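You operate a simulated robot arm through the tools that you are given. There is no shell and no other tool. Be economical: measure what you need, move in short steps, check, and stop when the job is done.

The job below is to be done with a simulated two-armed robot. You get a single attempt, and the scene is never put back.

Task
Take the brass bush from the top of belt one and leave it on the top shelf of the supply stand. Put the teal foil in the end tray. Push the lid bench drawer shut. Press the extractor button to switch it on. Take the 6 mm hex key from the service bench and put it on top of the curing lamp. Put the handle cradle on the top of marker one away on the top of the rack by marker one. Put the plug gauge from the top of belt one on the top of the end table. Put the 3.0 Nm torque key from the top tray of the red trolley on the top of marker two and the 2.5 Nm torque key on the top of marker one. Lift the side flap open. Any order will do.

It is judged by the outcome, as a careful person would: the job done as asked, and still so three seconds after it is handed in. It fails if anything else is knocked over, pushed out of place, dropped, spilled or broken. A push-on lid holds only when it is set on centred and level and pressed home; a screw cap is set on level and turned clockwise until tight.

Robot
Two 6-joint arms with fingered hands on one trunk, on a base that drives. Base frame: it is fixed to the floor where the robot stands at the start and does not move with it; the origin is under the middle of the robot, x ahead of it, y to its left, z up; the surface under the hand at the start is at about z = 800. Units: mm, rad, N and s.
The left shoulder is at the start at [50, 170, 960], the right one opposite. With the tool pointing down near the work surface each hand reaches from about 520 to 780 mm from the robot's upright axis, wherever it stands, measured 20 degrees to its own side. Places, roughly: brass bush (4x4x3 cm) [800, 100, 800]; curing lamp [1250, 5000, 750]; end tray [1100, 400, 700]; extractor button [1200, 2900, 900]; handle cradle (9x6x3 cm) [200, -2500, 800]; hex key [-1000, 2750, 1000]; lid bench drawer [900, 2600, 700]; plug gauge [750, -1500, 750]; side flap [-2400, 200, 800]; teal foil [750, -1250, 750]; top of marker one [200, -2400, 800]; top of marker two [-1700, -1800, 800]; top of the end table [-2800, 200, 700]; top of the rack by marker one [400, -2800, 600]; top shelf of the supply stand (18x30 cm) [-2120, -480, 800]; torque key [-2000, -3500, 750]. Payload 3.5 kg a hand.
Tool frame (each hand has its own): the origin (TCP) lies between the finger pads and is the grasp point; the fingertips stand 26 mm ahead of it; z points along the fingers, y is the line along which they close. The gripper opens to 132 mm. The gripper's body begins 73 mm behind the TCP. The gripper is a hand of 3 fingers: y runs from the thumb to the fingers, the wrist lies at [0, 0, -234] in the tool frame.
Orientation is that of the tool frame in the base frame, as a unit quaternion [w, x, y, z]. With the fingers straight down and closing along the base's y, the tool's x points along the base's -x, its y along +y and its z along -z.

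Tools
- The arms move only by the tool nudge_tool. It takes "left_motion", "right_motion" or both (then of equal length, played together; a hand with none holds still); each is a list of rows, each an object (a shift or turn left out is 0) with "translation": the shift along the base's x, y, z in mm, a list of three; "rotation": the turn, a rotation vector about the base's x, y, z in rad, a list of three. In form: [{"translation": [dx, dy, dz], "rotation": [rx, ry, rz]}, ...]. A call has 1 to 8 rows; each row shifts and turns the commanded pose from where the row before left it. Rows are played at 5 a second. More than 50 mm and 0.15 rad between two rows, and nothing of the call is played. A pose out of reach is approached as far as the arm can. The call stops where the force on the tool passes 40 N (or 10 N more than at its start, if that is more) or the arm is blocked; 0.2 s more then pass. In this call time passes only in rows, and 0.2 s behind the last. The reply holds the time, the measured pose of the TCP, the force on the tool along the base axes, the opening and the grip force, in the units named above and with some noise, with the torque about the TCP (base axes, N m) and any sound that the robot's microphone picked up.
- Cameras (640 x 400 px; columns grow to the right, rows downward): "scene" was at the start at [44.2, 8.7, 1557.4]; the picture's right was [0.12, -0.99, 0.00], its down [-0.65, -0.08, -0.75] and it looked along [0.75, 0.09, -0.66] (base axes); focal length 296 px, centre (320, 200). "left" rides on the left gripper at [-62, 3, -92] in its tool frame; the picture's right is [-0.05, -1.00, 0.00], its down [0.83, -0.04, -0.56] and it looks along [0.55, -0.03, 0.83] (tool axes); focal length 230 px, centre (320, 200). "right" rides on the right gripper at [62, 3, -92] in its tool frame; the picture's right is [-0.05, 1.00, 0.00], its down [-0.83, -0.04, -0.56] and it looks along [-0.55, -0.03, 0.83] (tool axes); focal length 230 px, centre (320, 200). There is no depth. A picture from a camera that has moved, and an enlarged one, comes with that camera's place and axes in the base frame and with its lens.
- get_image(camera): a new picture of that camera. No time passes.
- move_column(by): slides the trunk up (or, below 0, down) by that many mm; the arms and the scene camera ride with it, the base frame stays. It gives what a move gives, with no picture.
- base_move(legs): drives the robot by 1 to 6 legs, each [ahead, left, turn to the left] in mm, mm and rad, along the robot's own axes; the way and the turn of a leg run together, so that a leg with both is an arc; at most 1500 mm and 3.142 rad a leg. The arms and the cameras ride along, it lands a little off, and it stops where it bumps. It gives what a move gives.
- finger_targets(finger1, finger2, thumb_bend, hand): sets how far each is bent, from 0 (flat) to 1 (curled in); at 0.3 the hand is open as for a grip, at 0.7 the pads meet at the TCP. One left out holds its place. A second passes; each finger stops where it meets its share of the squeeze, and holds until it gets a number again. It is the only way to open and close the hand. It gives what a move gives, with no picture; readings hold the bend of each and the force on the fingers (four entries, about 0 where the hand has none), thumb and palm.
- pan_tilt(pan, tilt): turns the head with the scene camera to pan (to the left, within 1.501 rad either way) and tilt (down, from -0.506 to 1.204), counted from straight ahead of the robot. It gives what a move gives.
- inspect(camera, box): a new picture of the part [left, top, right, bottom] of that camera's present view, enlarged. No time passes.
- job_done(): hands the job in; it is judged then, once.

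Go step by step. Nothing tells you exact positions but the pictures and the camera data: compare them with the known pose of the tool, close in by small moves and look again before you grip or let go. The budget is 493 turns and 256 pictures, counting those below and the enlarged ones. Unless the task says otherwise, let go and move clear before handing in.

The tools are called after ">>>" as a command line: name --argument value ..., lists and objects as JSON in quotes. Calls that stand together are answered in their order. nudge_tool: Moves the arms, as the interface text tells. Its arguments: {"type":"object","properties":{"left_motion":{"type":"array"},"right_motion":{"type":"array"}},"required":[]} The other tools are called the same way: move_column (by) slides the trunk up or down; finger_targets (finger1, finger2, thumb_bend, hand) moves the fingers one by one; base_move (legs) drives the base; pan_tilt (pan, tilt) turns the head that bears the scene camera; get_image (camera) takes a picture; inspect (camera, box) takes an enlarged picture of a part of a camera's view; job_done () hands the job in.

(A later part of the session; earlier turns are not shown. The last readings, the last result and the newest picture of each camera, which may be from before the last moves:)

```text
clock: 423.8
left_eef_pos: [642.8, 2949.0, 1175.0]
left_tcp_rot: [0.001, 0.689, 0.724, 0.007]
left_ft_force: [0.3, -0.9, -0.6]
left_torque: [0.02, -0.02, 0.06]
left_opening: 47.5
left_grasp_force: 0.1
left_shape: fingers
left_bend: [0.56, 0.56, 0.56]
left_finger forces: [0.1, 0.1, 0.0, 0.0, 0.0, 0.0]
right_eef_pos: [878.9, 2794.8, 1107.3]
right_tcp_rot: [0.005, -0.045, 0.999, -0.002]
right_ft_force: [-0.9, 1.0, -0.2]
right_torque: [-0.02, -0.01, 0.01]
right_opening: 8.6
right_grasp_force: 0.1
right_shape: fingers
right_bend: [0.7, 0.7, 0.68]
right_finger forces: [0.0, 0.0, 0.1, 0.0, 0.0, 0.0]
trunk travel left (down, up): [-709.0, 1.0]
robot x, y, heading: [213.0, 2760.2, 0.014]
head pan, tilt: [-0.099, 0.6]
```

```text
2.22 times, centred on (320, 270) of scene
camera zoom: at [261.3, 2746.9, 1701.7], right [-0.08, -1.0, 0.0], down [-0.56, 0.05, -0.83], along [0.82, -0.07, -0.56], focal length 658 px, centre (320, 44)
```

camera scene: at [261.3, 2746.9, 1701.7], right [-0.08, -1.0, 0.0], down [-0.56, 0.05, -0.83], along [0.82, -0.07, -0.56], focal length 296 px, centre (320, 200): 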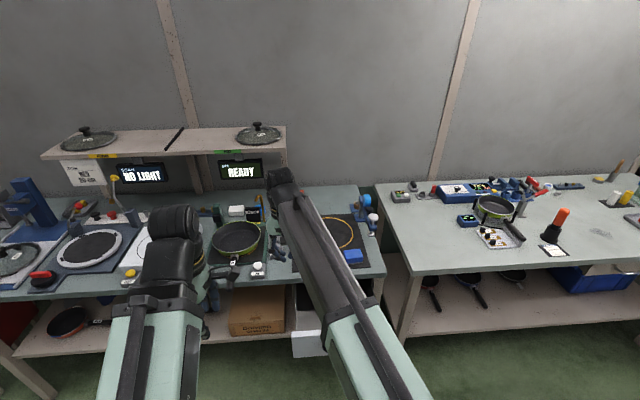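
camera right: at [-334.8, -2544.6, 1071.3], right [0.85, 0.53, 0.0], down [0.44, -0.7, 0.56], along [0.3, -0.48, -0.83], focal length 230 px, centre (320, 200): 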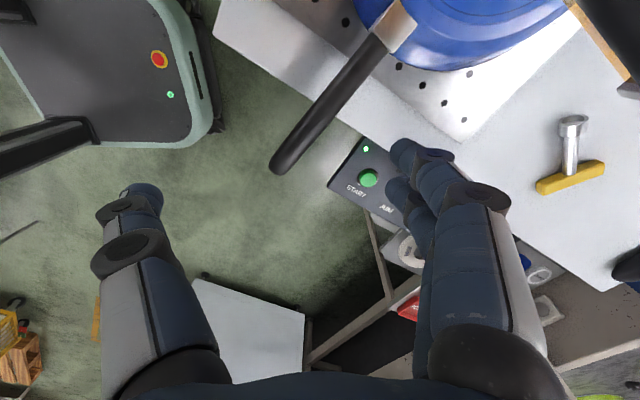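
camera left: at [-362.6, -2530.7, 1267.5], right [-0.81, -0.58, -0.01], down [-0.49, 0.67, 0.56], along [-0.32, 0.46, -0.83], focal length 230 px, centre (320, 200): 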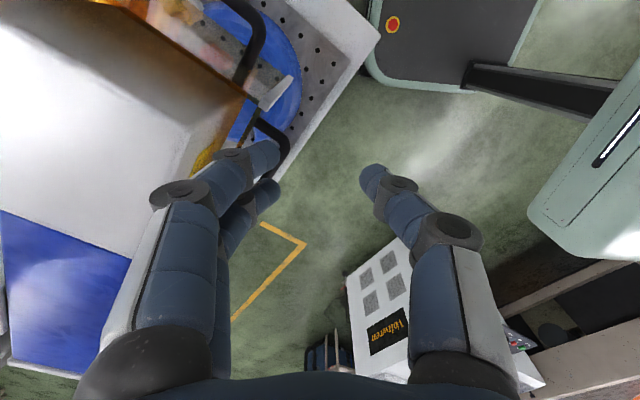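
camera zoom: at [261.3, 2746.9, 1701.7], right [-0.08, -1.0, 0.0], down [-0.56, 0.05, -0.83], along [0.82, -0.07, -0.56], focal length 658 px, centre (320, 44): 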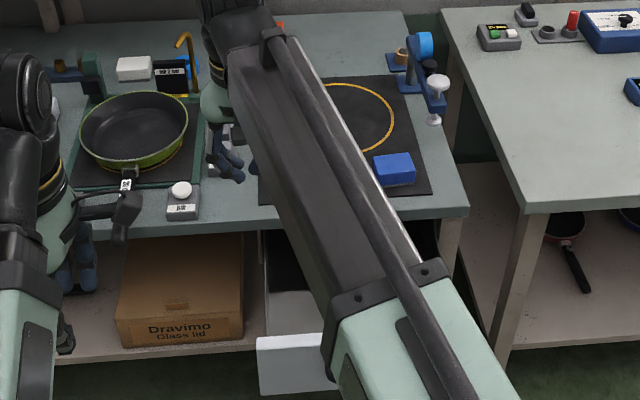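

I move the right hand back in front of the drawer (y≈2670) and lower the trunk, so I can also see the button box it was hiding.

>>> nudge_tool --right_motion '[{"translation": [-30, -32, 0]}, {"translation": [-30, -32, 0]}, {"translation": [-30, -32, 0]}, {"translation": [-22, -28, 0]}]'

>>> move_column --by -250

>>> get_image --camera "scene"

>>> inspect --camera "scene" --box '[180, 140, 340, 260]'

```text
clock: 424.8
left_eef_pos: [644.1, 2948.0, 1175.7]
left_tcp_rot: [0.0, 0.689, 0.725, 0.007]
left_ft_force: [-1.4, -1.0, -0.3]
left_torque: [-0.01, 0.02, -0.02]
left_opening: 47.3
left_grasp_force: 0.1
left_shape: fingers
left_bend: [0.56, 0.56, 0.56]
left_finger forces: [0.0, 0.0, 0.1, 0.0, 0.0, 0.0]
right_eef_pos: [765.2, 2670.2, 1108.6]
right_tcp_rot: [0.003, -0.045, 0.999, -0.002]
right_ft_force: [-1.0, -0.1, -0.9]
right_torque: [0.02, -0.01, -0.02]
right_opening: 8.4
right_grasp_force: 0.1
right_shape: fingers
right_bend: [0.7, 0.7, 0.68]
right_finger forces: [0.0, 0.0, 0.1, 0.0, 0.0, 0.1]
trunk travel left (down, up): [-709.0, 1.0]
robot x, y, heading: [212.9, 2757.3, 0.02]
head pan, tilt: [-0.099, 0.6]
```

```text
clock: 427.3
left_eef_pos: [642.7, 2948.1, 924.9]
left_tcp_rot: [0.001, 0.689, 0.725, 0.008]
left_ft_force: [0.0, 0.1, -0.2]
left_torque: [-0.01, -0.03, -0.02]
left_opening: 47.6
left_grasp_force: 0.1
left_shape: fingers
left_bend: [0.56, 0.56, 0.56]
left_finger forces: [0.0, 0.0, 0.0, 0.1, 0.0, 0.1]
right_eef_pos: [765.2, 2671.5, 859.4]
right_tcp_rot: [0.004, -0.044, 0.999, -0.003]
right_ft_force: [0.0, 0.0, 0.4]
right_torque: [0.03, -0.04, 0.0]
right_opening: 8.4
right_grasp_force: 0.0
right_shape: fingers
right_bend: [0.7, 0.7, 0.68]
right_finger forces: [0.1, 0.0, 0.1, 0.1, 0.0, 0.1]
trunk travel left (down, up): [-459.0, 251.0]
robot x, y, heading: [213.2, 2755.5, 0.016]
head pan, tilt: [-0.099, 0.6]
```

```text
47 pictures are left
camera scene: at [261.2, 2746.9, 1451.7], right [-0.08, -1.0, 0.0], down [-0.56, 0.05, -0.83], along [0.82, -0.07, -0.56], focal length 296 px, centre (320, 200)
```

scene: 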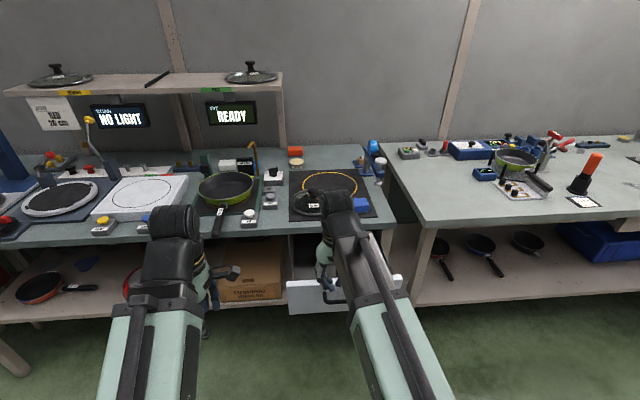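

```text
3.33 times, centred on (260, 200) of scene
camera zoom: at [261.2, 2746.9, 1451.7], right [-0.08, -1.0, 0.0], down [-0.56, 0.05, -0.83], along [0.82, -0.07, -0.56], focal length 987 px, centre (520, 200)
```

zoom: 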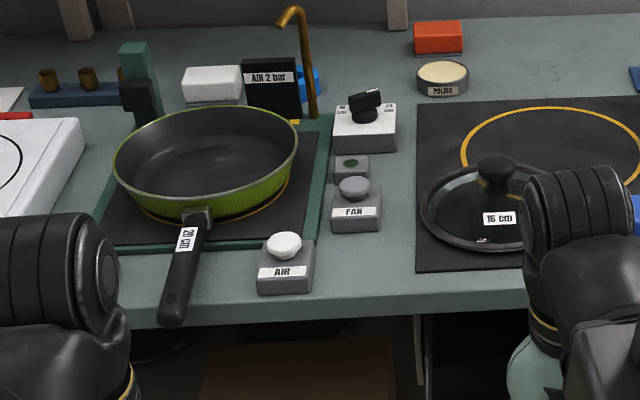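

The box labelled "FAN" with its unlit lamp is at about [1205, 2856], which fits the extractor button. First the drawer: I lower the right hand in front of it and push.

>>> nudge_tool --right_motion '[{"translation": [0, 0, -45]}, {"translation": [0, 0, -45]}, {"translation": [0, 0, -45]}, {"translation": [0, 0, -30]}]'

>>> nudge_tool --right_motion '[{"translation": [15, 0, 0]}, {"translation": [15, 0, 0]}, {"translation": [15, 0, 0]}, {"translation": [15, 0, 0]}, {"translation": [15, 0, 0]}, {"translation": [15, 0, 0]}]'

>>> get_image --camera "scene"

```text
clock: 428.3
left_eef_pos: [643.6, 2949.1, 924.7]
left_tcp_rot: [0.002, 0.689, 0.725, 0.008]
left_ft_force: [0.6, 0.0, -0.1]
left_torque: [0.02, -0.01, -0.03]
left_opening: 47.4
left_grasp_force: 0.1
left_shape: fingers
left_bend: [0.56, 0.56, 0.56]
left_finger forces: [0.0, 0.0, 0.1, 0.0, 0.0, 0.1]
right_eef_pos: [765.1, 2671.8, 694.1]
right_tcp_rot: [0.004, -0.045, 0.999, -0.003]
right_ft_force: [0.8, 0.9, 0.1]
right_torque: [0.01, 0.02, 0.02]
right_opening: 8.7
right_grasp_force: 0.1
right_shape: fingers
right_bend: [0.7, 0.7, 0.68]
right_finger forces: [0.0, 0.1, 0.0, 0.1, 0.0, 0.1]
trunk travel left (down, up): [-459.0, 251.0]
robot x, y, heading: [212.0, 2757.3, 0.023]
head pan, tilt: [-0.099, 0.6]
```

```text
clock: 429.7
left_eef_pos: [642.8, 2947.8, 925.1]
left_tcp_rot: [0.001, 0.689, 0.725, 0.008]
left_ft_force: [0.4, 0.0, -0.2]
left_torque: [-0.03, 0.03, -0.03]
left_opening: 47.7
left_grasp_force: 0.0
left_shape: fingers
left_bend: [0.56, 0.56, 0.56]
left_finger forces: [0.0, 0.0, 0.0, 0.0, 0.0, 0.0]
right_eef_pos: [856.0, 2671.6, 694.4]
right_tcp_rot: [0.004, -0.045, 0.999, -0.003]
right_ft_force: [-0.6, 0.2, -0.3]
right_torque: [-0.02, -0.01, -0.01]
right_opening: 8.5
right_grasp_force: 0.0
right_shape: fingers
right_bend: [0.7, 0.7, 0.68]
right_finger forces: [0.0, 0.0, 0.0, 0.1, 0.1, 0.1]
trunk travel left (down, up): [-459.0, 251.0]
robot x, y, heading: [211.7, 2756.4, 0.023]
head pan, tilt: [-0.099, 0.6]
```

```text
45 pictures are left
camera scene: at [261.4, 2746.9, 1451.7], right [-0.08, -1.0, 0.0], down [-0.56, 0.05, -0.83], along [0.82, -0.07, -0.57], focal length 296 px, centre (320, 200)
```

scene: 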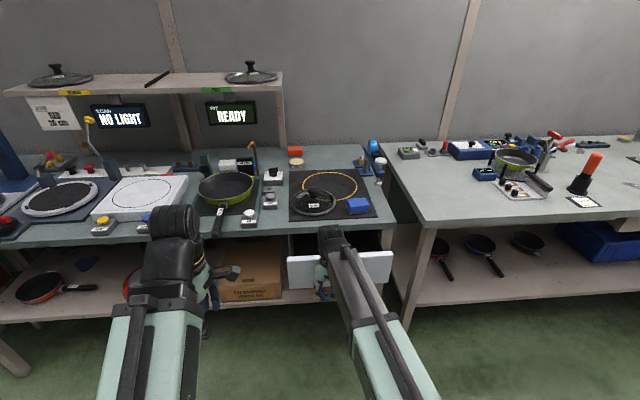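

The drawer slides in with little resistance. I keep pushing.

>>> nudge_tool --right_motion '[{"translation": [15, 0, 0]}, {"translation": [15, 0, 0]}, {"translation": [15, 0, 0]}, {"translation": [12, 0, 0]}, {"translation": [12, 0, 0]}, {"translation": [10, 0, 0]}]'

>>> inspect --camera "scene" --box '[240, 200, 440, 320]'

```text
clock: 431.1
left_eef_pos: [643.2, 2948.8, 926.4]
left_tcp_rot: [0.0, 0.689, 0.725, 0.007]
left_ft_force: [-0.4, 0.0, 0.2]
left_torque: [0.03, 0.01, -0.03]
left_opening: 47.4
left_grasp_force: 0.1
left_shape: fingers
left_bend: [0.56, 0.56, 0.56]
left_finger forces: [0.0, 0.1, 0.1, 0.0, 0.0, 0.2]
right_eef_pos: [934.9, 2670.6, 694.7]
right_tcp_rot: [0.004, -0.045, 0.999, -0.002]
right_ft_force: [-0.8, -0.5, 0.2]
right_torque: [-0.02, 0.0, 0.0]
right_opening: 8.5
right_grasp_force: 0.2
right_shape: fingers
right_bend: [0.7, 0.7, 0.68]
right_finger forces: [0.0, 0.1, 0.1, 0.0, 0.4, 0.0]
trunk travel left (down, up): [-459.0, 251.0]
robot x, y, heading: [211.4, 2754.4, 0.017]
head pan, tilt: [-0.099, 0.6]
```

```text
3.20 times, centred on (340, 260) of scene
camera zoom: at [261.3, 2746.9, 1451.7], right [-0.08, -1.0, 0.0], down [-0.56, 0.05, -0.83], along [0.82, -0.07, -0.56], focal length 948 px, centre (256, 8)
```

zoom: 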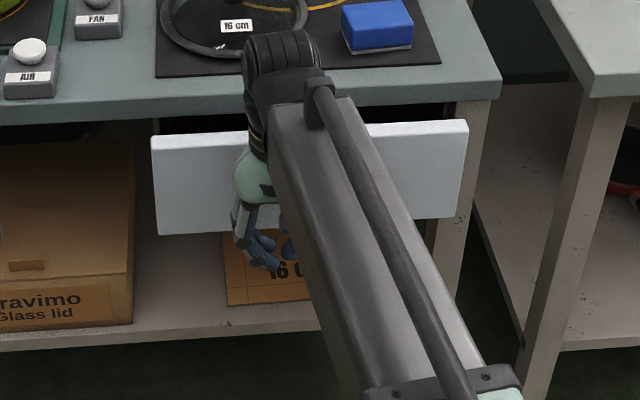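

>>> base_move --legs '[[30, 0, 0]]'

>>> nudge_tool --right_motion '[{"translation": [8, 0, 0]}, {"translation": [8, 0, 0]}, {"translation": [6, 0, 0]}]'

>>> inspect --camera "scene" --box '[240, 200, 440, 320]'

```text
clock: 432.0
left_eef_pos: [674.4, 2949.6, 925.7]
left_tcp_rot: [0.002, 0.689, 0.725, 0.007]
left_ft_force: [-0.9, -0.2, 0.1]
left_torque: [0.01, -0.01, 0.0]
left_opening: 47.4
left_grasp_force: 0.0
left_shape: fingers
left_bend: [0.56, 0.56, 0.56]
left_finger forces: [0.0, 0.0, 0.0, 0.0, 0.0, 0.0]
right_eef_pos: [966.0, 2671.6, 692.3]
right_tcp_rot: [0.003, -0.044, 0.999, -0.002]
right_ft_force: [0.3, 0.3, -0.1]
right_torque: [0.03, -0.02, 0.02]
right_opening: 8.5
right_grasp_force: 0.1
right_shape: fingers
right_bend: [0.7, 0.7, 0.68]
right_finger forces: [0.0, 0.0, 0.0, 0.0, 0.0, 0.0]
trunk travel left (down, up): [-459.0, 251.0]
robot x, y, heading: [239.6, 2758.5, 0.022]
head pan, tilt: [-0.099, 0.6]
```

```text
clock: 432.8
left_eef_pos: [672.7, 2949.2, 925.8]
left_tcp_rot: [0.002, 0.689, 0.725, 0.007]
left_ft_force: [0.5, -0.9, -0.5]
left_torque: [0.0, 0.0, -0.02]
left_opening: 47.3
left_grasp_force: 0.1
left_shape: fingers
left_bend: [0.56, 0.56, 0.56]
left_finger forces: [0.1, 0.0, 0.1, 0.1, 0.0, 0.1]
right_eef_pos: [984.2, 2671.3, 692.9]
right_tcp_rot: [0.003, -0.043, 0.999, -0.002]
right_ft_force: [-21.8, 1.5, -0.8]
right_torque: [-0.02, -1.24, -0.78]
right_opening: 8.0
right_grasp_force: 10.9
right_shape: fingers
right_bend: [0.7, 0.7, 0.68]
right_finger forces: [0.1, 0.0, 0.1, 0.0, 22.2, 0.1]
trunk travel left (down, up): [-459.0, 251.0]
robot x, y, heading: [241.3, 2759.7, 0.019]
head pan, tilt: [-0.099, 0.6]
```

```text
3.20 times, centred on (340, 260) of scene
camera zoom: at [289.8, 2747.5, 1451.7], right [-0.08, -1.0, 0.0], down [-0.56, 0.05, -0.83], along [0.82, -0.07, -0.56], focal length 948 px, centre (256, 8)
```

zoom: 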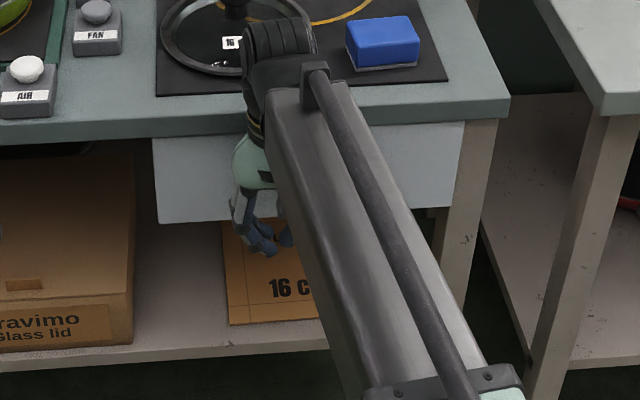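

The drawer is shut against its stop. One last small push, then I retreat the right hand and raise it.

>>> nudge_tool --right_motion '[{"translation": [5, 0, 0]}]'

>>> nudge_tool --right_motion '[{"translation": [-25, 0, 0]}, {"translation": [-45, 0, 0]}, {"translation": [-45, 0, 0]}, {"translation": [-45, 0, 20]}, {"translation": [-30, 0, 40]}, {"translation": [0, 0, 45]}, {"translation": [0, 0, 45]}, {"translation": [0, 0, 45]}]'

```text
clock: 433.2
left_eef_pos: [672.3, 2951.5, 926.7]
left_tcp_rot: [0.002, 0.689, 0.724, 0.009]
left_ft_force: [0.0, 0.1, -0.2]
left_torque: [-0.04, -0.01, 0.0]
left_opening: 47.9
left_grasp_force: 0.0
left_shape: fingers
left_bend: [0.56, 0.56, 0.56]
left_finger forces: [0.0, 0.0, 0.0, 0.1, 0.0, 0.0]
right_eef_pos: [983.8, 2670.9, 693.5]
right_tcp_rot: [0.003, -0.045, 0.999, -0.002]
right_ft_force: [-28.2, -0.1, -2.9]
right_torque: [0.09, -1.62, -1.01]
right_opening: 8.0
right_grasp_force: 14.6
right_shape: fingers
right_bend: [0.7, 0.7, 0.68]
right_finger forces: [0.0, 0.0, 0.0, 0.0, 29.2, 0.0]
right hand out of reach, approached as far as the arm can: row 1
trunk travel left (down, up): [-459.0, 251.0]
robot x, y, heading: [243.7, 2753.5, 0.018]
head pan, tilt: [-0.099, 0.6]
```

```text
clock: 435.0
left_eef_pos: [674.0, 2948.6, 926.1]
left_tcp_rot: [0.0, 0.689, 0.724, 0.007]
left_ft_force: [0.1, 0.6, -0.3]
left_torque: [0.03, -0.02, 0.02]
left_opening: 47.3
left_grasp_force: 0.1
left_shape: fingers
left_bend: [0.56, 0.56, 0.56]
left_finger forces: [0.1, 0.1, 0.0, 0.1, 0.0, 0.0]
right_eef_pos: [799.0, 2671.6, 889.2]
right_tcp_rot: [0.004, -0.044, 0.999, -0.002]
right_ft_force: [-0.7, 0.2, 0.2]
right_torque: [-0.04, -0.03, 0.02]
right_opening: 8.3
right_grasp_force: 0.0
right_shape: fingers
right_bend: [0.7, 0.7, 0.68]
right_finger forces: [0.0, 0.1, 0.0, 0.1, 0.0, 0.0]
trunk travel left (down, up): [-459.0, 251.0]
robot x, y, heading: [241.1, 2755.9, 0.018]
head pan, tilt: [-0.099, 0.6]
```

Next the FAN button, estimated at [1223, 2858, 828]. I raise the trunk, then drive closer so the closed right fist can come down on it.

>>> move_column --by 115

>>> base_move --legs '[[0, 180, -0.018], [270, 0, 0]]'

>>> get_image --camera "right"

```text
clock: 436.4
left_eef_pos: [673.5, 2950.2, 1040.5]
left_tcp_rot: [0.001, 0.689, 0.724, 0.007]
left_ft_force: [-0.1, 0.6, 0.0]
left_torque: [0.01, 0.01, -0.01]
left_opening: 47.3
left_grasp_force: 0.1
left_shape: fingers
left_bend: [0.56, 0.56, 0.56]
left_finger forces: [0.0, 0.0, 0.1, 0.1, 0.0, 0.0]
right_eef_pos: [798.0, 2671.1, 1002.9]
right_tcp_rot: [0.004, -0.044, 0.999, -0.002]
right_ft_force: [0.7, 0.0, -0.5]
right_torque: [-0.02, -0.02, 0.02]
right_opening: 8.5
right_grasp_force: 0.1
right_shape: fingers
right_bend: [0.7, 0.7, 0.68]
right_finger forces: [0.0, 0.1, 0.1, 0.1, 0.0, 0.0]
trunk travel left (down, up): [-574.0, 136.0]
robot x, y, heading: [241.7, 2755.2, 0.018]
head pan, tilt: [-0.099, 0.6]
```

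```text
clock: 439.4
left_eef_pos: [945.5, 3119.0, 1039.9]
left_tcp_rot: [0.0, 0.696, 0.718, 0.008]
left_ft_force: [0.2, -0.6, 0.6]
left_torque: [-0.02, 0.01, 0.01]
left_opening: 47.9
left_grasp_force: 0.0
left_shape: fingers
left_bend: [0.56, 0.56, 0.56]
left_finger forces: [0.1, 0.0, 0.0, 0.0, 0.0, 0.0]
right_eef_pos: [1064.3, 2839.1, 1004.6]
right_tcp_rot: [0.004, -0.034, 0.999, -0.002]
right_ft_force: [0.0, 0.4, -0.2]
right_torque: [0.0, 0.03, 0.0]
right_opening: 8.4
right_grasp_force: 0.1
right_shape: fingers
right_bend: [0.7, 0.7, 0.68]
right_finger forces: [0.0, 0.0, 0.0, 0.0, 0.0, 0.1]
trunk travel left (down, up): [-574.0, 136.0]
robot x, y, heading: [509.3, 2932.6, -0.005]
head pan, tilt: [-0.099, 0.6]
```

```text
42 pictures are left
camera right: at [1001.2, 2836.6, 1094.5], right [-0.02, 1.0, 0.0], down [0.83, 0.02, 0.56], along [0.56, 0.01, -0.83], focal length 230 px, centre (320, 200)
```

right: 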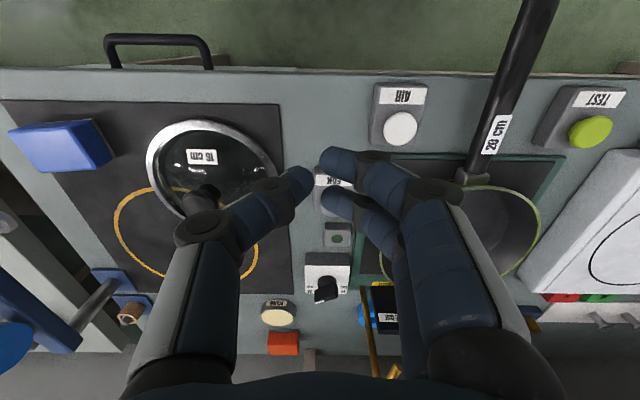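

FAN sits under the fingers; I refine its button to about [1191, 2859]. I move over it and lower partway.

>>> nudge_tool --right_motion '[{"translation": [42, 7, -10]}, {"translation": [42, 7, -15]}, {"translation": [43, 6, -15]}, {"translation": [0, 0, -40]}, {"translation": [0, 0, -40]}]'

>>> get_image --camera "right"

```text
clock: 440.6
left_eef_pos: [944.2, 3118.1, 1041.1]
left_tcp_rot: [0.001, 0.696, 0.718, 0.007]
left_ft_force: [0.7, 0.1, 0.6]
left_torque: [-0.02, 0.01, -0.01]
left_opening: 47.4
left_grasp_force: 0.0
left_shape: fingers
left_bend: [0.56, 0.56, 0.56]
left_finger forces: [0.0, 0.1, 0.1, 0.1, 0.1, 0.0]
right_eef_pos: [1190.5, 2856.9, 883.0]
right_tcp_rot: [0.005, -0.034, 0.999, -0.003]
right_ft_force: [0.5, -0.3, 1.1]
right_torque: [-0.01, 0.01, -0.01]
right_opening: 8.3
right_grasp_force: 0.4
right_shape: fingers
right_bend: [0.7, 0.7, 0.68]
right_finger forces: [1.1, 0.1, 0.0, 0.1, 0.0, 0.1]
trunk travel left (down, up): [-574.0, 136.0]
robot x, y, heading: [511.9, 2931.0, 0.002]
head pan, tilt: [-0.099, 0.6]
```

```text
41 pictures are left
camera right: at [1127.1, 2855.9, 975.4], right [-0.02, 1.0, 0.0], down [0.83, 0.02, 0.56], along [0.56, 0.01, -0.83], focal length 230 px, centre (320, 200)
```

right: 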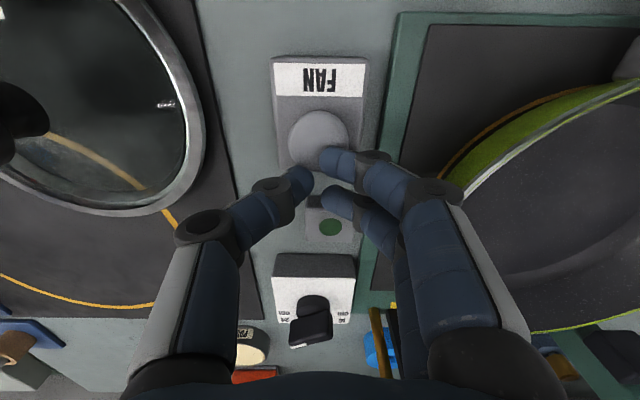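

Finger 1 just touches the button's edge; its centre is about [1168, 2855]. I lift slightly, shift, and press down.

>>> nudge_tool --right_motion '[{"translation": [0, 0, 10]}, {"translation": [-19, -7, 0]}]'

>>> nudge_tool --right_motion '[{"translation": [0, 0, -6]}, {"translation": [0, 0, -5]}, {"translation": [0, 0, -4]}, {"translation": [0, 0, -4]}]'

>>> inspect --camera "right" --box '[240, 60, 420, 260]'

```text
clock: 441.2
left_eef_pos: [945.3, 3118.6, 1040.3]
left_tcp_rot: [0.001, 0.696, 0.718, 0.007]
left_ft_force: [0.3, -0.7, 0.2]
left_torque: [0.02, 0.0, -0.03]
left_opening: 47.6
left_grasp_force: 0.1
left_shape: fingers
left_bend: [0.56, 0.56, 0.56]
left_finger forces: [0.1, 0.1, 0.0, 0.0, 0.1, 0.0]
right_eef_pos: [1170.1, 2852.1, 894.2]
right_tcp_rot: [0.005, -0.035, 0.999, -0.002]
right_ft_force: [0.4, -0.2, 0.0]
right_torque: [0.01, 0.0, 0.0]
right_opening: 8.1
right_grasp_force: 0.1
right_shape: fingers
right_bend: [0.7, 0.7, 0.68]
right_finger forces: [0.0, 0.1, 0.0, 0.1, 0.0, 0.1]
trunk travel left (down, up): [-574.0, 136.0]
robot x, y, heading: [512.5, 2937.2, 0.003]
head pan, tilt: [-0.099, 0.6]
```

```text
clock: 442.2
left_eef_pos: [943.4, 3117.9, 1040.9]
left_tcp_rot: [0.002, 0.697, 0.717, 0.007]
left_ft_force: [0.9, -0.1, 1.1]
left_torque: [0.01, 0.03, 0.0]
left_opening: 47.5
left_grasp_force: 0.1
left_shape: fingers
left_bend: [0.56, 0.56, 0.56]
left_finger forces: [0.0, 0.1, 0.0, 0.1, 0.0, 0.1]
right_eef_pos: [1170.3, 2851.6, 876.9]
right_tcp_rot: [0.007, -0.034, 0.999, -0.002]
right_ft_force: [2.1, 1.9, 24.9]
right_torque: [0.03, -0.03, 0.0]
right_opening: 7.7
right_grasp_force: 12.7
right_shape: fingers
right_bend: [0.71, 0.71, 0.68]
right_finger forces: [8.9, 6.3, 0.0, 0.0, 9.9, 0.0]
trunk travel left (down, up): [-574.0, 136.0]
robot x, y, heading: [508.4, 2933.9, 0.001]
head pan, tilt: [-0.099, 0.6]
heard: click
```

```text
2.00 times, centred on (330, 160) of right
camera zoom: at [1107.9, 2850.0, 967.8], right [-0.02, 1.0, 0.0], down [0.82, 0.02, 0.57], along [0.57, 0.01, -0.82], focal length 460 px, centre (300, 280)
```

zoom: 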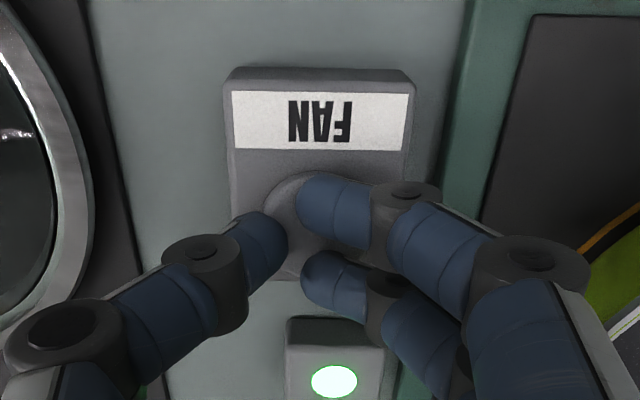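

Click heard and the lamp is lit, so the extractor is on. I lift straight up (no second press) and retreat from the bench.

>>> nudge_tool --right_motion '[{"translation": [0, 0, 30]}, {"translation": [0, 0, 45]}, {"translation": [0, 0, 45]}, {"translation": [-20, 0, 30]}]'

>>> inspect --camera "right" --box '[240, 60, 420, 260]'

>>> base_move --legs '[[-320, 0, 0]]'

```text
clock: 443.2
left_eef_pos: [944.4, 3117.3, 1040.3]
left_tcp_rot: [0.001, 0.696, 0.718, 0.008]
left_ft_force: [-1.6, 1.3, 0.4]
left_torque: [-0.01, 0.0, 0.01]
left_opening: 47.5
left_grasp_force: 0.1
left_shape: fingers
left_bend: [0.56, 0.56, 0.56]
left_finger forces: [0.0, 0.0, 0.0, 0.0, 0.0, 0.0]
right_eef_pos: [1150.7, 2850.2, 1025.4]
right_tcp_rot: [0.005, -0.034, 0.999, -0.003]
right_ft_force: [-0.8, 0.6, -0.3]
right_torque: [-0.03, 0.02, -0.03]
right_opening: 8.0
right_grasp_force: 0.0
right_shape: fingers
right_bend: [0.7, 0.7, 0.68]
right_finger forces: [0.0, 0.0, 0.1, 0.0, 0.0, 0.1]
trunk travel left (down, up): [-574.0, 136.0]
robot x, y, heading: [510.0, 2934.2, -0.003]
head pan, tilt: [-0.099, 0.6]
```

```text
2.00 times, centred on (330, 160) of right
camera zoom: at [1088.5, 2849.6, 1116.4], right [-0.02, 1.0, 0.0], down [0.83, 0.02, 0.56], along [0.56, 0.01, -0.83], focal length 460 px, centre (300, 280)
```

zoom: 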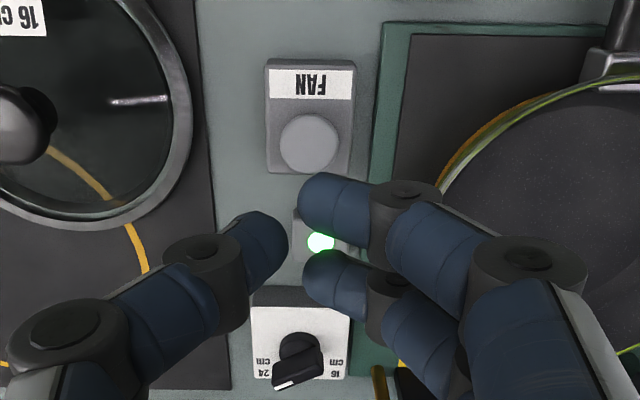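

```text
clock: 445.4
left_eef_pos: [621.0, 3119.3, 1040.2]
left_tcp_rot: [0.002, 0.696, 0.718, 0.009]
left_ft_force: [0.6, -0.2, 0.0]
left_torque: [0.02, 0.04, -0.01]
left_opening: 47.5
left_grasp_force: 0.0
left_shape: fingers
left_bend: [0.56, 0.56, 0.56]
left_finger forces: [0.0, 0.0, 0.0, 0.1, 0.0, 0.1]
right_eef_pos: [829.1, 2851.9, 1025.1]
right_tcp_rot: [0.005, -0.034, 0.999, -0.002]
right_ft_force: [0.6, -0.6, 1.0]
right_torque: [0.04, 0.04, 0.0]
right_opening: 7.9
right_grasp_force: 0.1
right_shape: fingers
right_bend: [0.7, 0.7, 0.68]
right_finger forces: [0.0, 0.1, 0.0, 0.0, 0.0, 0.1]
trunk travel left (down, up): [-574.0, 136.0]
robot x, y, heading: [189.4, 2936.7, -0.002]
head pan, tilt: [-0.099, 0.6]
```

The lamp stays lit. Now the hex key: I turn to +y and look left toward the service bench.

>>> base_move --legs '[[0, 0, 1.5708]]'

>>> pan_tilt --pan 1.2 --tilt 0.4

>>> get_image --camera "scene"

```text
clock: 449.7
left_eef_pos: [-19.8, 3359.0, 1040.7]
left_tcp_rot: [-0.004, -0.042, 0.999, 0.006]
left_ft_force: [-0.4, -0.1, 0.4]
left_torque: [0.0, 0.0, 0.0]
left_opening: 47.4
left_grasp_force: 0.0
left_shape: fingers
left_bend: [0.56, 0.56, 0.56]
left_finger forces: [0.0, 0.0, 0.0, 0.1, 0.1, 0.0]
right_eef_pos: [237.2, 3579.8, 1024.5]
right_tcp_rot: [-0.005, 0.749, -0.663, -0.001]
right_ft_force: [0.3, 0.3, 0.0]
right_torque: [0.01, 0.01, 0.0]
right_opening: 7.9
right_grasp_force: 0.1
right_shape: fingers
right_bend: [0.7, 0.7, 0.68]
right_finger forces: [0.1, 0.0, 0.1, 0.1, 0.0, 0.0]
trunk travel left (down, up): [-574.0, 136.0]
robot x, y, heading: [187.4, 2932.2, 1.625]
head pan, tilt: [-0.099, 0.6]
```

```text
clock: 451.2
left_eef_pos: [-17.4, 3359.1, 1040.1]
left_tcp_rot: [-0.004, -0.042, 0.999, 0.006]
left_ft_force: [-0.1, -0.1, -0.1]
left_torque: [0.01, 0.0, 0.01]
left_opening: 47.6
left_grasp_force: 0.0
left_shape: fingers
left_bend: [0.56, 0.56, 0.56]
left_finger forces: [0.0, 0.0, 0.1, 0.0, 0.0, 0.1]
right_eef_pos: [236.5, 3580.2, 1026.0]
right_tcp_rot: [-0.005, 0.749, -0.662, -0.002]
right_ft_force: [-0.6, 0.3, 0.5]
right_torque: [0.02, 0.0, -0.01]
right_opening: 7.9
right_grasp_force: 0.1
right_shape: fingers
right_bend: [0.7, 0.7, 0.68]
right_finger forces: [0.0, 0.0, 0.1, 0.0, 0.0, 0.1]
trunk travel left (down, up): [-574.0, 136.0]
robot x, y, heading: [186.9, 2934.4, 1.62]
head pan, tilt: [1.201, 0.4]
```

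```text
38 pictures are left
camera scene: at [102.5, 2923.0, 1584.9], right [0.31, 0.95, 0.0], down [0.37, -0.12, -0.92], along [-0.87, 0.29, -0.39], focal length 296 px, centre (320, 200)
```

scene: 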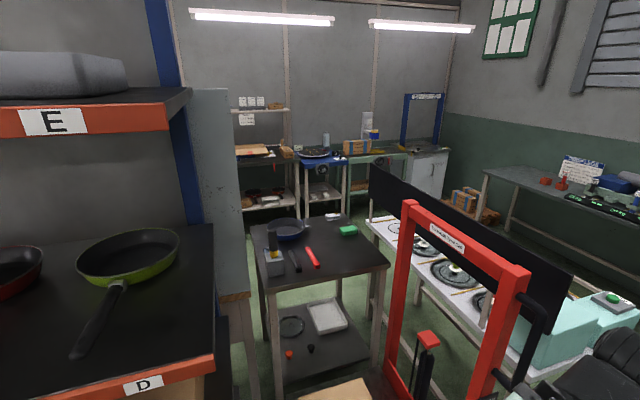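

The service bench must be the wooden one behind the shelf, reachable from the west aisle. I go back south along the x≈40 lane, then west and north.

>>> base_move --legs '[[0, 145, -0.05], [-1400, 0, 0]]'

```text
clock: 459.1
left_eef_pos: [-143.5, 1959.4, 1040.6]
left_tcp_rot: [-0.004, -0.016, 1.0, 0.006]
left_ft_force: [0.2, 1.0, 1.1]
left_torque: [-0.04, -0.01, 0.0]
left_opening: 47.2
left_grasp_force: 0.0
left_shape: fingers
left_bend: [0.56, 0.56, 0.56]
left_finger forces: [0.0, 0.1, 0.1, 0.1, 0.0, 0.0]
right_eef_pos: [123.6, 2167.3, 1024.2]
right_tcp_rot: [-0.006, 0.732, -0.682, -0.001]
right_ft_force: [-0.5, -0.2, 1.1]
right_torque: [-0.01, 0.02, -0.02]
right_opening: 8.0
right_grasp_force: 0.2
right_shape: fingers
right_bend: [0.7, 0.7, 0.68]
right_finger forces: [0.1, 0.0, 0.1, 0.1, 0.0, 0.0]
trunk travel left (down, up): [-574.0, 136.0]
robot x, y, heading: [44.2, 1524.7, 1.569]
head pan, tilt: [1.201, 0.4]
```

>>> base_move --legs '[[-1120, 0, 0], [0, 1400, 0], [0, 400, 0]]'

>>> pan_tilt --pan -0.3 --tilt 0.35

>>> get_image --camera "scene"

```text
clock: 473.5
left_eef_pos: [-1924.0, 853.9, 1039.0]
left_tcp_rot: [-0.004, -0.01, 1.0, 0.006]
left_ft_force: [-0.4, 0.7, 1.1]
left_torque: [0.02, -0.03, -0.01]
left_opening: 47.3
left_grasp_force: 0.1
left_shape: fingers
left_bend: [0.56, 0.56, 0.56]
left_finger forces: [0.0, 0.0, 0.0, 0.0, 0.1, 0.0]
right_eef_pos: [-1656.5, 1060.5, 1025.9]
right_tcp_rot: [-0.005, 0.727, -0.686, -0.001]
right_ft_force: [-0.3, 0.0, 0.4]
right_torque: [0.01, -0.01, -0.02]
right_opening: 7.7
right_grasp_force: 0.0
right_shape: fingers
right_bend: [0.7, 0.7, 0.68]
right_finger forces: [0.0, 0.1, 0.1, 0.1, 0.0, 0.0]
trunk travel left (down, up): [-574.0, 136.0]
robot x, y, heading: [-1746.7, 417.3, 1.562]
head pan, tilt: [1.201, 0.4]
```

```text
clock: 475.1
left_eef_pos: [-1923.0, 853.5, 1041.5]
left_tcp_rot: [-0.005, -0.011, 1.0, 0.005]
left_ft_force: [0.7, -0.5, 0.5]
left_torque: [0.0, 0.01, -0.02]
left_opening: 47.8
left_grasp_force: 0.0
left_shape: fingers
left_bend: [0.56, 0.56, 0.56]
left_finger forces: [0.0, 0.0, 0.0, 0.1, 0.1, 0.0]
right_eef_pos: [-1655.6, 1058.7, 1024.6]
right_tcp_rot: [-0.006, 0.728, -0.686, -0.002]
right_ft_force: [-0.5, -0.7, 0.1]
right_torque: [-0.03, -0.02, 0.01]
right_opening: 8.1
right_grasp_force: 0.0
right_shape: fingers
right_bend: [0.7, 0.7, 0.68]
right_finger forces: [0.0, 0.0, 0.1, 0.0, 0.0, 0.0]
trunk travel left (down, up): [-574.0, 136.0]
robot x, y, heading: [-1742.0, 417.0, 1.562]
head pan, tilt: [-0.3, 0.351]
```

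```text
37 pictures are left
camera scene: at [-1715.3, 465.4, 1589.5], right [0.95, -0.3, 0.0], down [-0.1, -0.33, -0.94], along [0.29, 0.89, -0.34], focal length 296 px, centre (320, 200)
```

scene: 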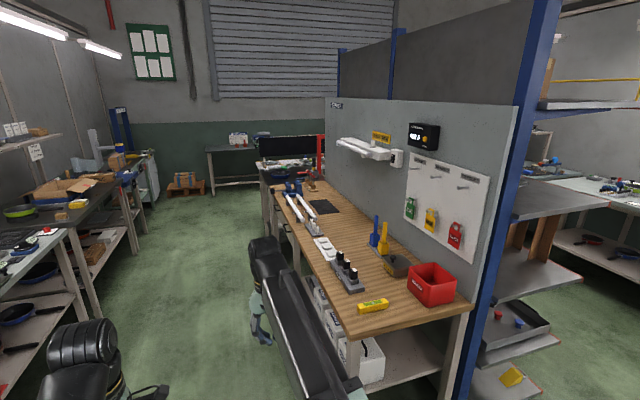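

>>> inspect --camera "scene" --box '[250, 90, 510, 300]'

```text
1.90 times, centred on (380, 195) of scene
camera zoom: at [-1715.3, 465.4, 1589.5], right [0.95, -0.3, 0.0], down [-0.1, -0.33, -0.94], along [0.29, 0.89, -0.34], focal length 564 px, centre (206, 210)
```

zoom: 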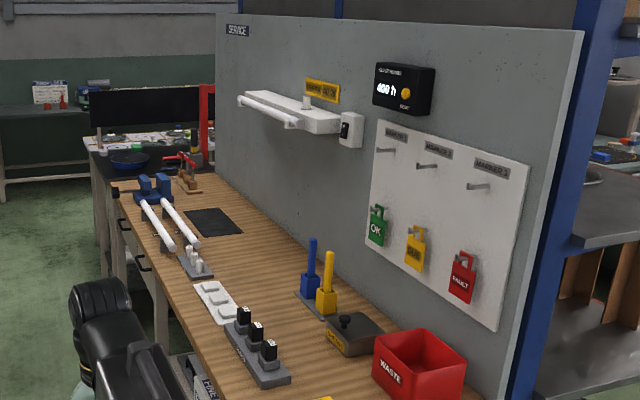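

The service bench's far end has a small stand near [-1075, 2730] that may hold the hex keys. I drive there, staying well back, and turn to face it.

>>> base_move --legs '[[0, 170, 0], [1450, 0, 0], [900, 0, 0]]'

>>> base_move --legs '[[0, 0, -1.5708]]'

>>> pan_tilt --pan 0 --tilt 0.5

>>> get_image --camera "scene"

```text
clock: 487.7
left_eef_pos: [-2088.2, 3197.7, 1039.7]
left_tcp_rot: [-0.005, -0.016, 1.0, 0.006]
left_ft_force: [-1.0, -0.7, 0.1]
left_torque: [0.01, 0.02, 0.02]
left_opening: 47.3
left_grasp_force: 0.1
left_shape: fingers
left_bend: [0.56, 0.56, 0.56]
left_finger forces: [0.1, 0.0, 0.1, 0.0, 0.1, 0.1]
right_eef_pos: [-1821.4, 3405.7, 1025.0]
right_tcp_rot: [-0.004, 0.731, -0.682, -0.002]
right_ft_force: [0.0, -0.2, 0.1]
right_torque: [-0.02, 0.0, -0.01]
right_opening: 8.1
right_grasp_force: 0.0
right_shape: fingers
right_bend: [0.7, 0.7, 0.68]
right_finger forces: [0.1, 0.0, 0.1, 0.0, 0.1, 0.0]
trunk travel left (down, up): [-574.0, 136.0]
robot x, y, heading: [-1904.8, 2767.3, 1.566]
head pan, tilt: [-0.3, 0.351]
```

```text
clock: 491.9
left_eef_pos: [-1465.7, 2939.4, 1041.4]
left_tcp_rot: [0.001, 0.703, 0.711, 0.008]
left_ft_force: [-1.2, 0.1, -0.4]
left_torque: [-0.04, 0.04, -0.02]
left_opening: 47.4
left_grasp_force: 0.0
left_shape: fingers
left_bend: [0.56, 0.56, 0.56]
left_finger forces: [0.1, 0.0, 0.0, 0.0, 0.0, 0.1]
right_eef_pos: [-1261.9, 2668.7, 1025.1]
right_tcp_rot: [0.004, -0.024, 1.0, -0.003]
right_ft_force: [-0.4, 0.3, 0.4]
right_torque: [0.01, 0.01, 0.01]
right_opening: 8.0
right_grasp_force: 0.1
right_shape: fingers
right_bend: [0.7, 0.7, 0.68]
right_finger forces: [0.1, 0.0, 0.0, 0.0, 0.0, 0.0]
trunk travel left (down, up): [-574.0, 136.0]
robot x, y, heading: [-1903.6, 2763.5, -0.019]
head pan, tilt: [-0.3, 0.351]
```

```text
clock: 492.8
left_eef_pos: [-1465.3, 2939.0, 1040.3]
left_tcp_rot: [0.002, 0.703, 0.711, 0.008]
left_ft_force: [0.0, -0.8, 0.2]
left_torque: [0.0, 0.02, -0.02]
left_opening: 47.3
left_grasp_force: 0.1
left_shape: fingers
left_bend: [0.56, 0.56, 0.56]
left_finger forces: [0.1, 0.1, 0.1, 0.0, 0.0, 0.1]
right_eef_pos: [-1262.7, 2669.2, 1026.2]
right_tcp_rot: [0.004, -0.024, 1.0, -0.002]
right_ft_force: [-1.0, 0.1, -0.7]
right_torque: [-0.05, 0.02, 0.02]
right_opening: 8.1
right_grasp_force: 0.0
right_shape: fingers
right_bend: [0.7, 0.7, 0.68]
right_finger forces: [0.0, 0.1, 0.0, 0.0, 0.1, 0.1]
trunk travel left (down, up): [-574.0, 136.0]
robot x, y, heading: [-1903.8, 2764.8, -0.025]
head pan, tilt: [0.0, 0.499]
```

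```text
35 pictures are left
camera scene: at [-1851.3, 2761.2, 1575.8], right [-0.02, -1.0, 0.0], down [-0.48, 0.01, -0.88], along [0.88, -0.02, -0.48], focal length 296 px, centre (320, 200)
```

scene: 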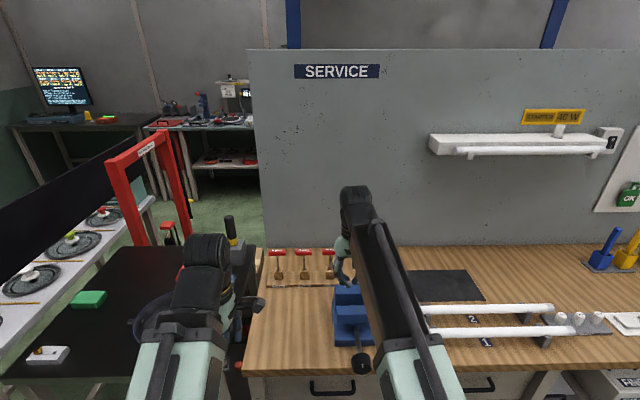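

>>> inspect --camera "scene" --box '[250, 230, 370, 310]'

```text
5.00 times, centred on (310, 270) of scene
camera zoom: at [-1851.3, 2761.2, 1575.8], right [-0.02, -1.0, 0.0], down [-0.48, 0.01, -0.88], along [0.88, -0.02, -0.48], focal length 1481 px, centre (370, -150)
```

zoom: 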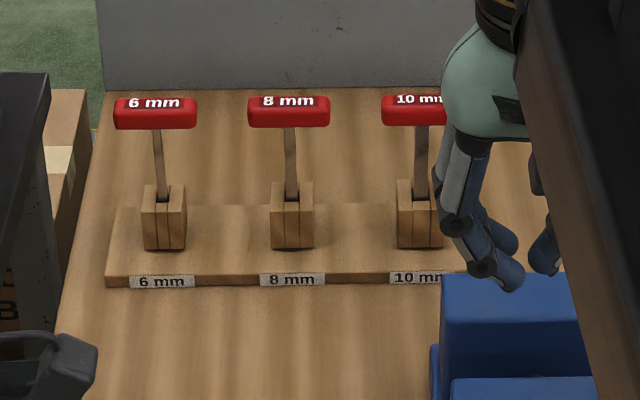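

The 6 mm T-handle key stands in the left block, at about [-1140, 2875], handle near z≈1009. I raise the trunk, move closer, and bring the left hand toward it.

>>> move_column --by 130

>>> base_move --legs '[[110, 0, 0.022]]'

>>> nudge_tool --left_motion '[{"translation": [40, -10, 0]}, {"translation": [40, -10, 0]}, {"translation": [40, -10, 0]}, {"translation": [40, -10, 0]}]'

>>> get_image --camera "left"

```text
clock: 494.3
left_eef_pos: [-1465.0, 2939.8, 1170.7]
left_tcp_rot: [0.001, 0.703, 0.711, 0.008]
left_ft_force: [1.0, 1.0, -0.1]
left_torque: [-0.01, -0.02, 0.03]
left_opening: 47.4
left_grasp_force: 0.1
left_shape: fingers
left_bend: [0.56, 0.56, 0.56]
left_finger forces: [0.0, 0.0, 0.1, 0.0, 0.0, 0.0]
right_eef_pos: [-1263.3, 2668.0, 1155.3]
right_tcp_rot: [0.004, -0.025, 1.0, -0.002]
right_ft_force: [-0.2, -0.6, 0.1]
right_torque: [0.0, -0.02, -0.01]
right_opening: 7.8
right_grasp_force: 0.1
right_shape: fingers
right_bend: [0.7, 0.7, 0.68]
right_finger forces: [0.0, 0.0, 0.0, 0.0, 0.0, 0.0]
trunk travel left (down, up): [-704.0, 6.0]
robot x, y, heading: [-1901.1, 2763.8, -0.019]
head pan, tilt: [0.0, 0.499]
```

```text
clock: 495.5
left_eef_pos: [-1356.8, 2947.6, 1170.9]
left_tcp_rot: [0.001, 0.695, 0.719, 0.007]
left_ft_force: [0.0, 0.0, -0.5]
left_torque: [-0.01, 0.05, -0.02]
left_opening: 47.5
left_grasp_force: 0.0
left_shape: fingers
left_bend: [0.56, 0.56, 0.56]
left_finger forces: [0.0, 0.0, 0.1, 0.0, 0.0, 0.0]
right_eef_pos: [-1148.7, 2682.2, 1155.3]
right_tcp_rot: [0.003, -0.035, 0.999, -0.002]
right_ft_force: [0.3, 0.6, -0.2]
right_torque: [0.01, 0.0, -0.03]
right_opening: 7.8
right_grasp_force: 0.0
right_shape: fingers
right_bend: [0.7, 0.7, 0.68]
right_finger forces: [0.1, 0.0, 0.0, 0.1, 0.1, 0.1]
trunk travel left (down, up): [-704.0, 6.0]
robot x, y, heading: [-1793.6, 2761.4, 0.001]
head pan, tilt: [0.0, 0.499]
```

```text
clock: 496.5
left_eef_pos: [-1199.2, 2908.7, 1169.2]
left_tcp_rot: [0.001, 0.695, 0.719, 0.007]
left_ft_force: [-0.1, -0.6, 0.0]
left_torque: [0.04, 0.02, -0.02]
left_opening: 47.1
left_grasp_force: 0.1
left_shape: fingers
left_bend: [0.56, 0.56, 0.56]
left_finger forces: [0.0, 0.0, 0.0, 0.0, 0.0, 0.0]
right_eef_pos: [-1149.8, 2681.4, 1155.2]
right_tcp_rot: [0.004, -0.036, 0.999, -0.003]
right_ft_force: [-0.7, 0.8, 0.6]
right_torque: [0.04, 0.0, -0.02]
right_opening: 8.1
right_grasp_force: 0.1
right_shape: fingers
right_bend: [0.7, 0.7, 0.68]
right_finger forces: [0.1, 0.0, 0.1, 0.0, 0.0, 0.0]
trunk travel left (down, up): [-704.0, 6.0]
robot x, y, heading: [-1791.3, 2760.1, 0.002]
head pan, tilt: [0.0, 0.499]
```

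```text
33 pictures are left
camera left: at [-1194.9, 2846.2, 1261.0], right [-1.0, -0.08, -0.01], down [-0.08, 0.82, 0.56], along [-0.04, 0.56, -0.83], focal length 230 px, centre (320, 200)
```

left: 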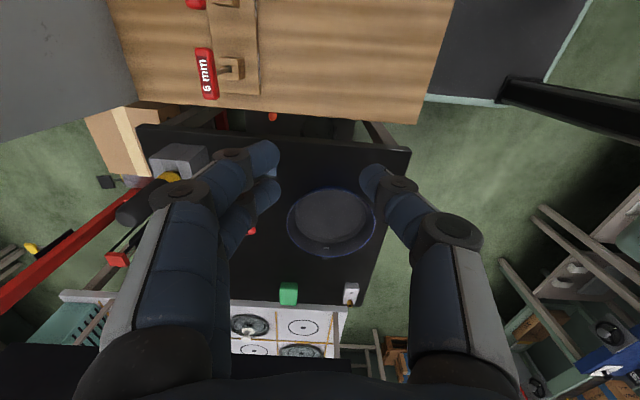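

The 6 mm handle is at [-1055, 2889, 941]. I open the left hand a little and move above it.

>>> finger_targets --hand "left" --finger1 0.5 --finger2 0.5 --thumb_bend 0.5

>>> nudge_tool --left_motion '[{"translation": [36, -5, -20]}, {"translation": [36, -5, -30]}, {"translation": [36, -5, -30]}, {"translation": [36, -5, -30]}, {"translation": [0, 0, -40]}]'

>>> get_image --camera "left"

```text
clock: 497.5
left_eef_pos: [-1200.1, 2909.2, 1169.6]
left_tcp_rot: [0.001, 0.694, 0.72, 0.008]
left_ft_force: [-0.1, 0.5, -0.1]
left_torque: [0.01, 0.0, 0.01]
left_opening: 67.0
left_grasp_force: 0.0
left_shape: fingers
left_bend: [0.5, 0.5, 0.5]
left_finger forces: [0.1, 0.0, 0.0, 0.1, 0.0, 0.0]
right_eef_pos: [-1151.3, 2680.3, 1153.9]
right_tcp_rot: [0.004, -0.036, 0.999, -0.003]
right_ft_force: [0.3, 0.4, -1.2]
right_torque: [0.0, 0.0, -0.02]
right_opening: 8.0
right_grasp_force: 0.0
right_shape: fingers
right_bend: [0.7, 0.7, 0.68]
right_finger forces: [0.1, 0.1, 0.1, 0.0, 0.0, 0.1]
trunk travel left (down, up): [-704.0, 6.0]
robot x, y, heading: [-1795.3, 2760.7, 0.002]
head pan, tilt: [0.0, 0.499]
```

```text
clock: 498.7
left_eef_pos: [-1051.0, 2887.6, 1021.1]
left_tcp_rot: [0.002, 0.696, 0.718, 0.008]
left_ft_force: [-0.4, 0.6, 0.1]
left_torque: [-0.03, -0.01, -0.02]
left_opening: 67.2
left_grasp_force: 0.0
left_shape: fingers
left_bend: [0.5, 0.5, 0.5]
left_finger forces: [0.1, 0.0, 0.0, 0.0, 0.1, 0.0]
right_eef_pos: [-1151.2, 2680.5, 1155.3]
right_tcp_rot: [0.005, -0.035, 0.999, -0.002]
right_ft_force: [-0.6, -0.7, -0.5]
right_torque: [0.03, -0.04, 0.02]
right_opening: 7.9
right_grasp_force: 0.0
right_shape: fingers
right_bend: [0.7, 0.7, 0.68]
right_finger forces: [0.0, 0.0, 0.0, 0.1, 0.1, 0.1]
trunk travel left (down, up): [-704.0, 6.0]
robot x, y, heading: [-1795.0, 2765.8, 0.0]
head pan, tilt: [0.0, 0.499]
```

```text
32 pictures are left
camera left: at [-1047.9, 2825.5, 1111.8], right [-1.0, -0.08, -0.01], down [-0.08, 0.82, 0.56], along [-0.04, 0.56, -0.83], focal length 230 px, centre (320, 200)
```

left: 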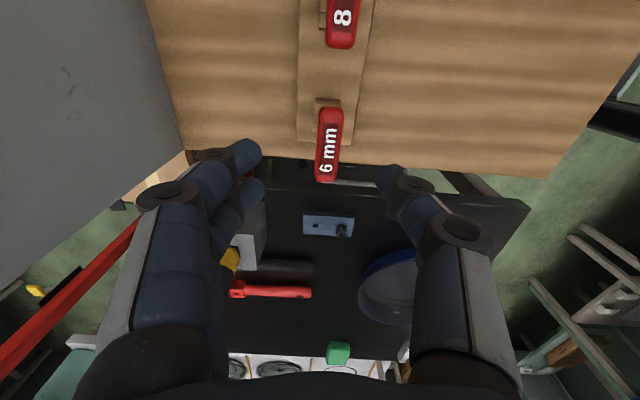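

>>> nudge_tool --left_motion '[{"translation": [-6, 0, -40]}, {"translation": [0, 0, -25]}, {"translation": [0, 0, -15]}]'

>>> finger_targets --hand "left" --finger1 0.68 --finger2 0.68 --thumb_bend 0.68

>>> get_image --camera "left"

```text
clock: 499.5
left_eef_pos: [-1061.0, 2887.5, 939.7]
left_tcp_rot: [0.002, 0.696, 0.718, 0.007]
left_ft_force: [0.7, -0.4, -0.4]
left_torque: [-0.04, 0.03, -0.02]
left_opening: 67.6
left_grasp_force: 0.2
left_shape: fingers
left_bend: [0.5, 0.5, 0.5]
left_finger forces: [0.1, 0.0, 0.1, 0.0, 0.0, 0.0]
right_eef_pos: [-1150.6, 2681.1, 1154.2]
right_tcp_rot: [0.004, -0.036, 0.999, -0.003]
right_ft_force: [0.2, -0.2, -0.2]
right_torque: [0.0, -0.01, -0.03]
right_opening: 7.9
right_grasp_force: 0.0
right_shape: fingers
right_bend: [0.7, 0.7, 0.68]
right_finger forces: [0.0, 0.0, 0.1, 0.0, 0.1, 0.0]
trunk travel left (down, up): [-704.0, 6.0]
robot x, y, heading: [-1794.9, 2761.0, -0.002]
head pan, tilt: [0.0, 0.499]
```

```text
clock: 500.5
left_eef_pos: [-1059.5, 2887.5, 940.6]
left_tcp_rot: [0.001, 0.695, 0.719, 0.007]
left_ft_force: [-0.2, 0.8, 0.6]
left_torque: [-0.01, -0.04, -0.04]
left_opening: 11.6
left_grasp_force: 0.1
left_shape: fingers
left_bend: [0.68, 0.68, 0.68]
left_finger forces: [0.1, 0.0, 0.1, 0.1, 0.0, 0.1]
right_eef_pos: [-1149.9, 2681.4, 1155.4]
right_tcp_rot: [0.005, -0.036, 0.999, -0.003]
right_ft_force: [-0.4, 0.0, -0.8]
right_torque: [-0.01, -0.01, 0.02]
right_opening: 8.0
right_grasp_force: 0.0
right_shape: fingers
right_bend: [0.7, 0.7, 0.68]
right_finger forces: [0.1, 0.0, 0.0, 0.0, 0.0, 0.0]
trunk travel left (down, up): [-704.0, 6.0]
robot x, y, heading: [-1791.8, 2762.7, 0.003]
head pan, tilt: [0.0, 0.499]
```

```text
31 pictures are left
camera left: at [-1055.9, 2825.4, 1032.2], right [-1.0, -0.08, -0.01], down [-0.08, 0.82, 0.56], along [-0.04, 0.56, -0.83], focal length 230 px, centre (320, 200)
```

left: 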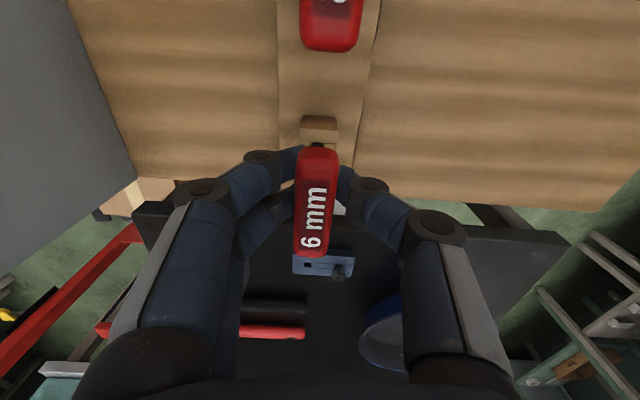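

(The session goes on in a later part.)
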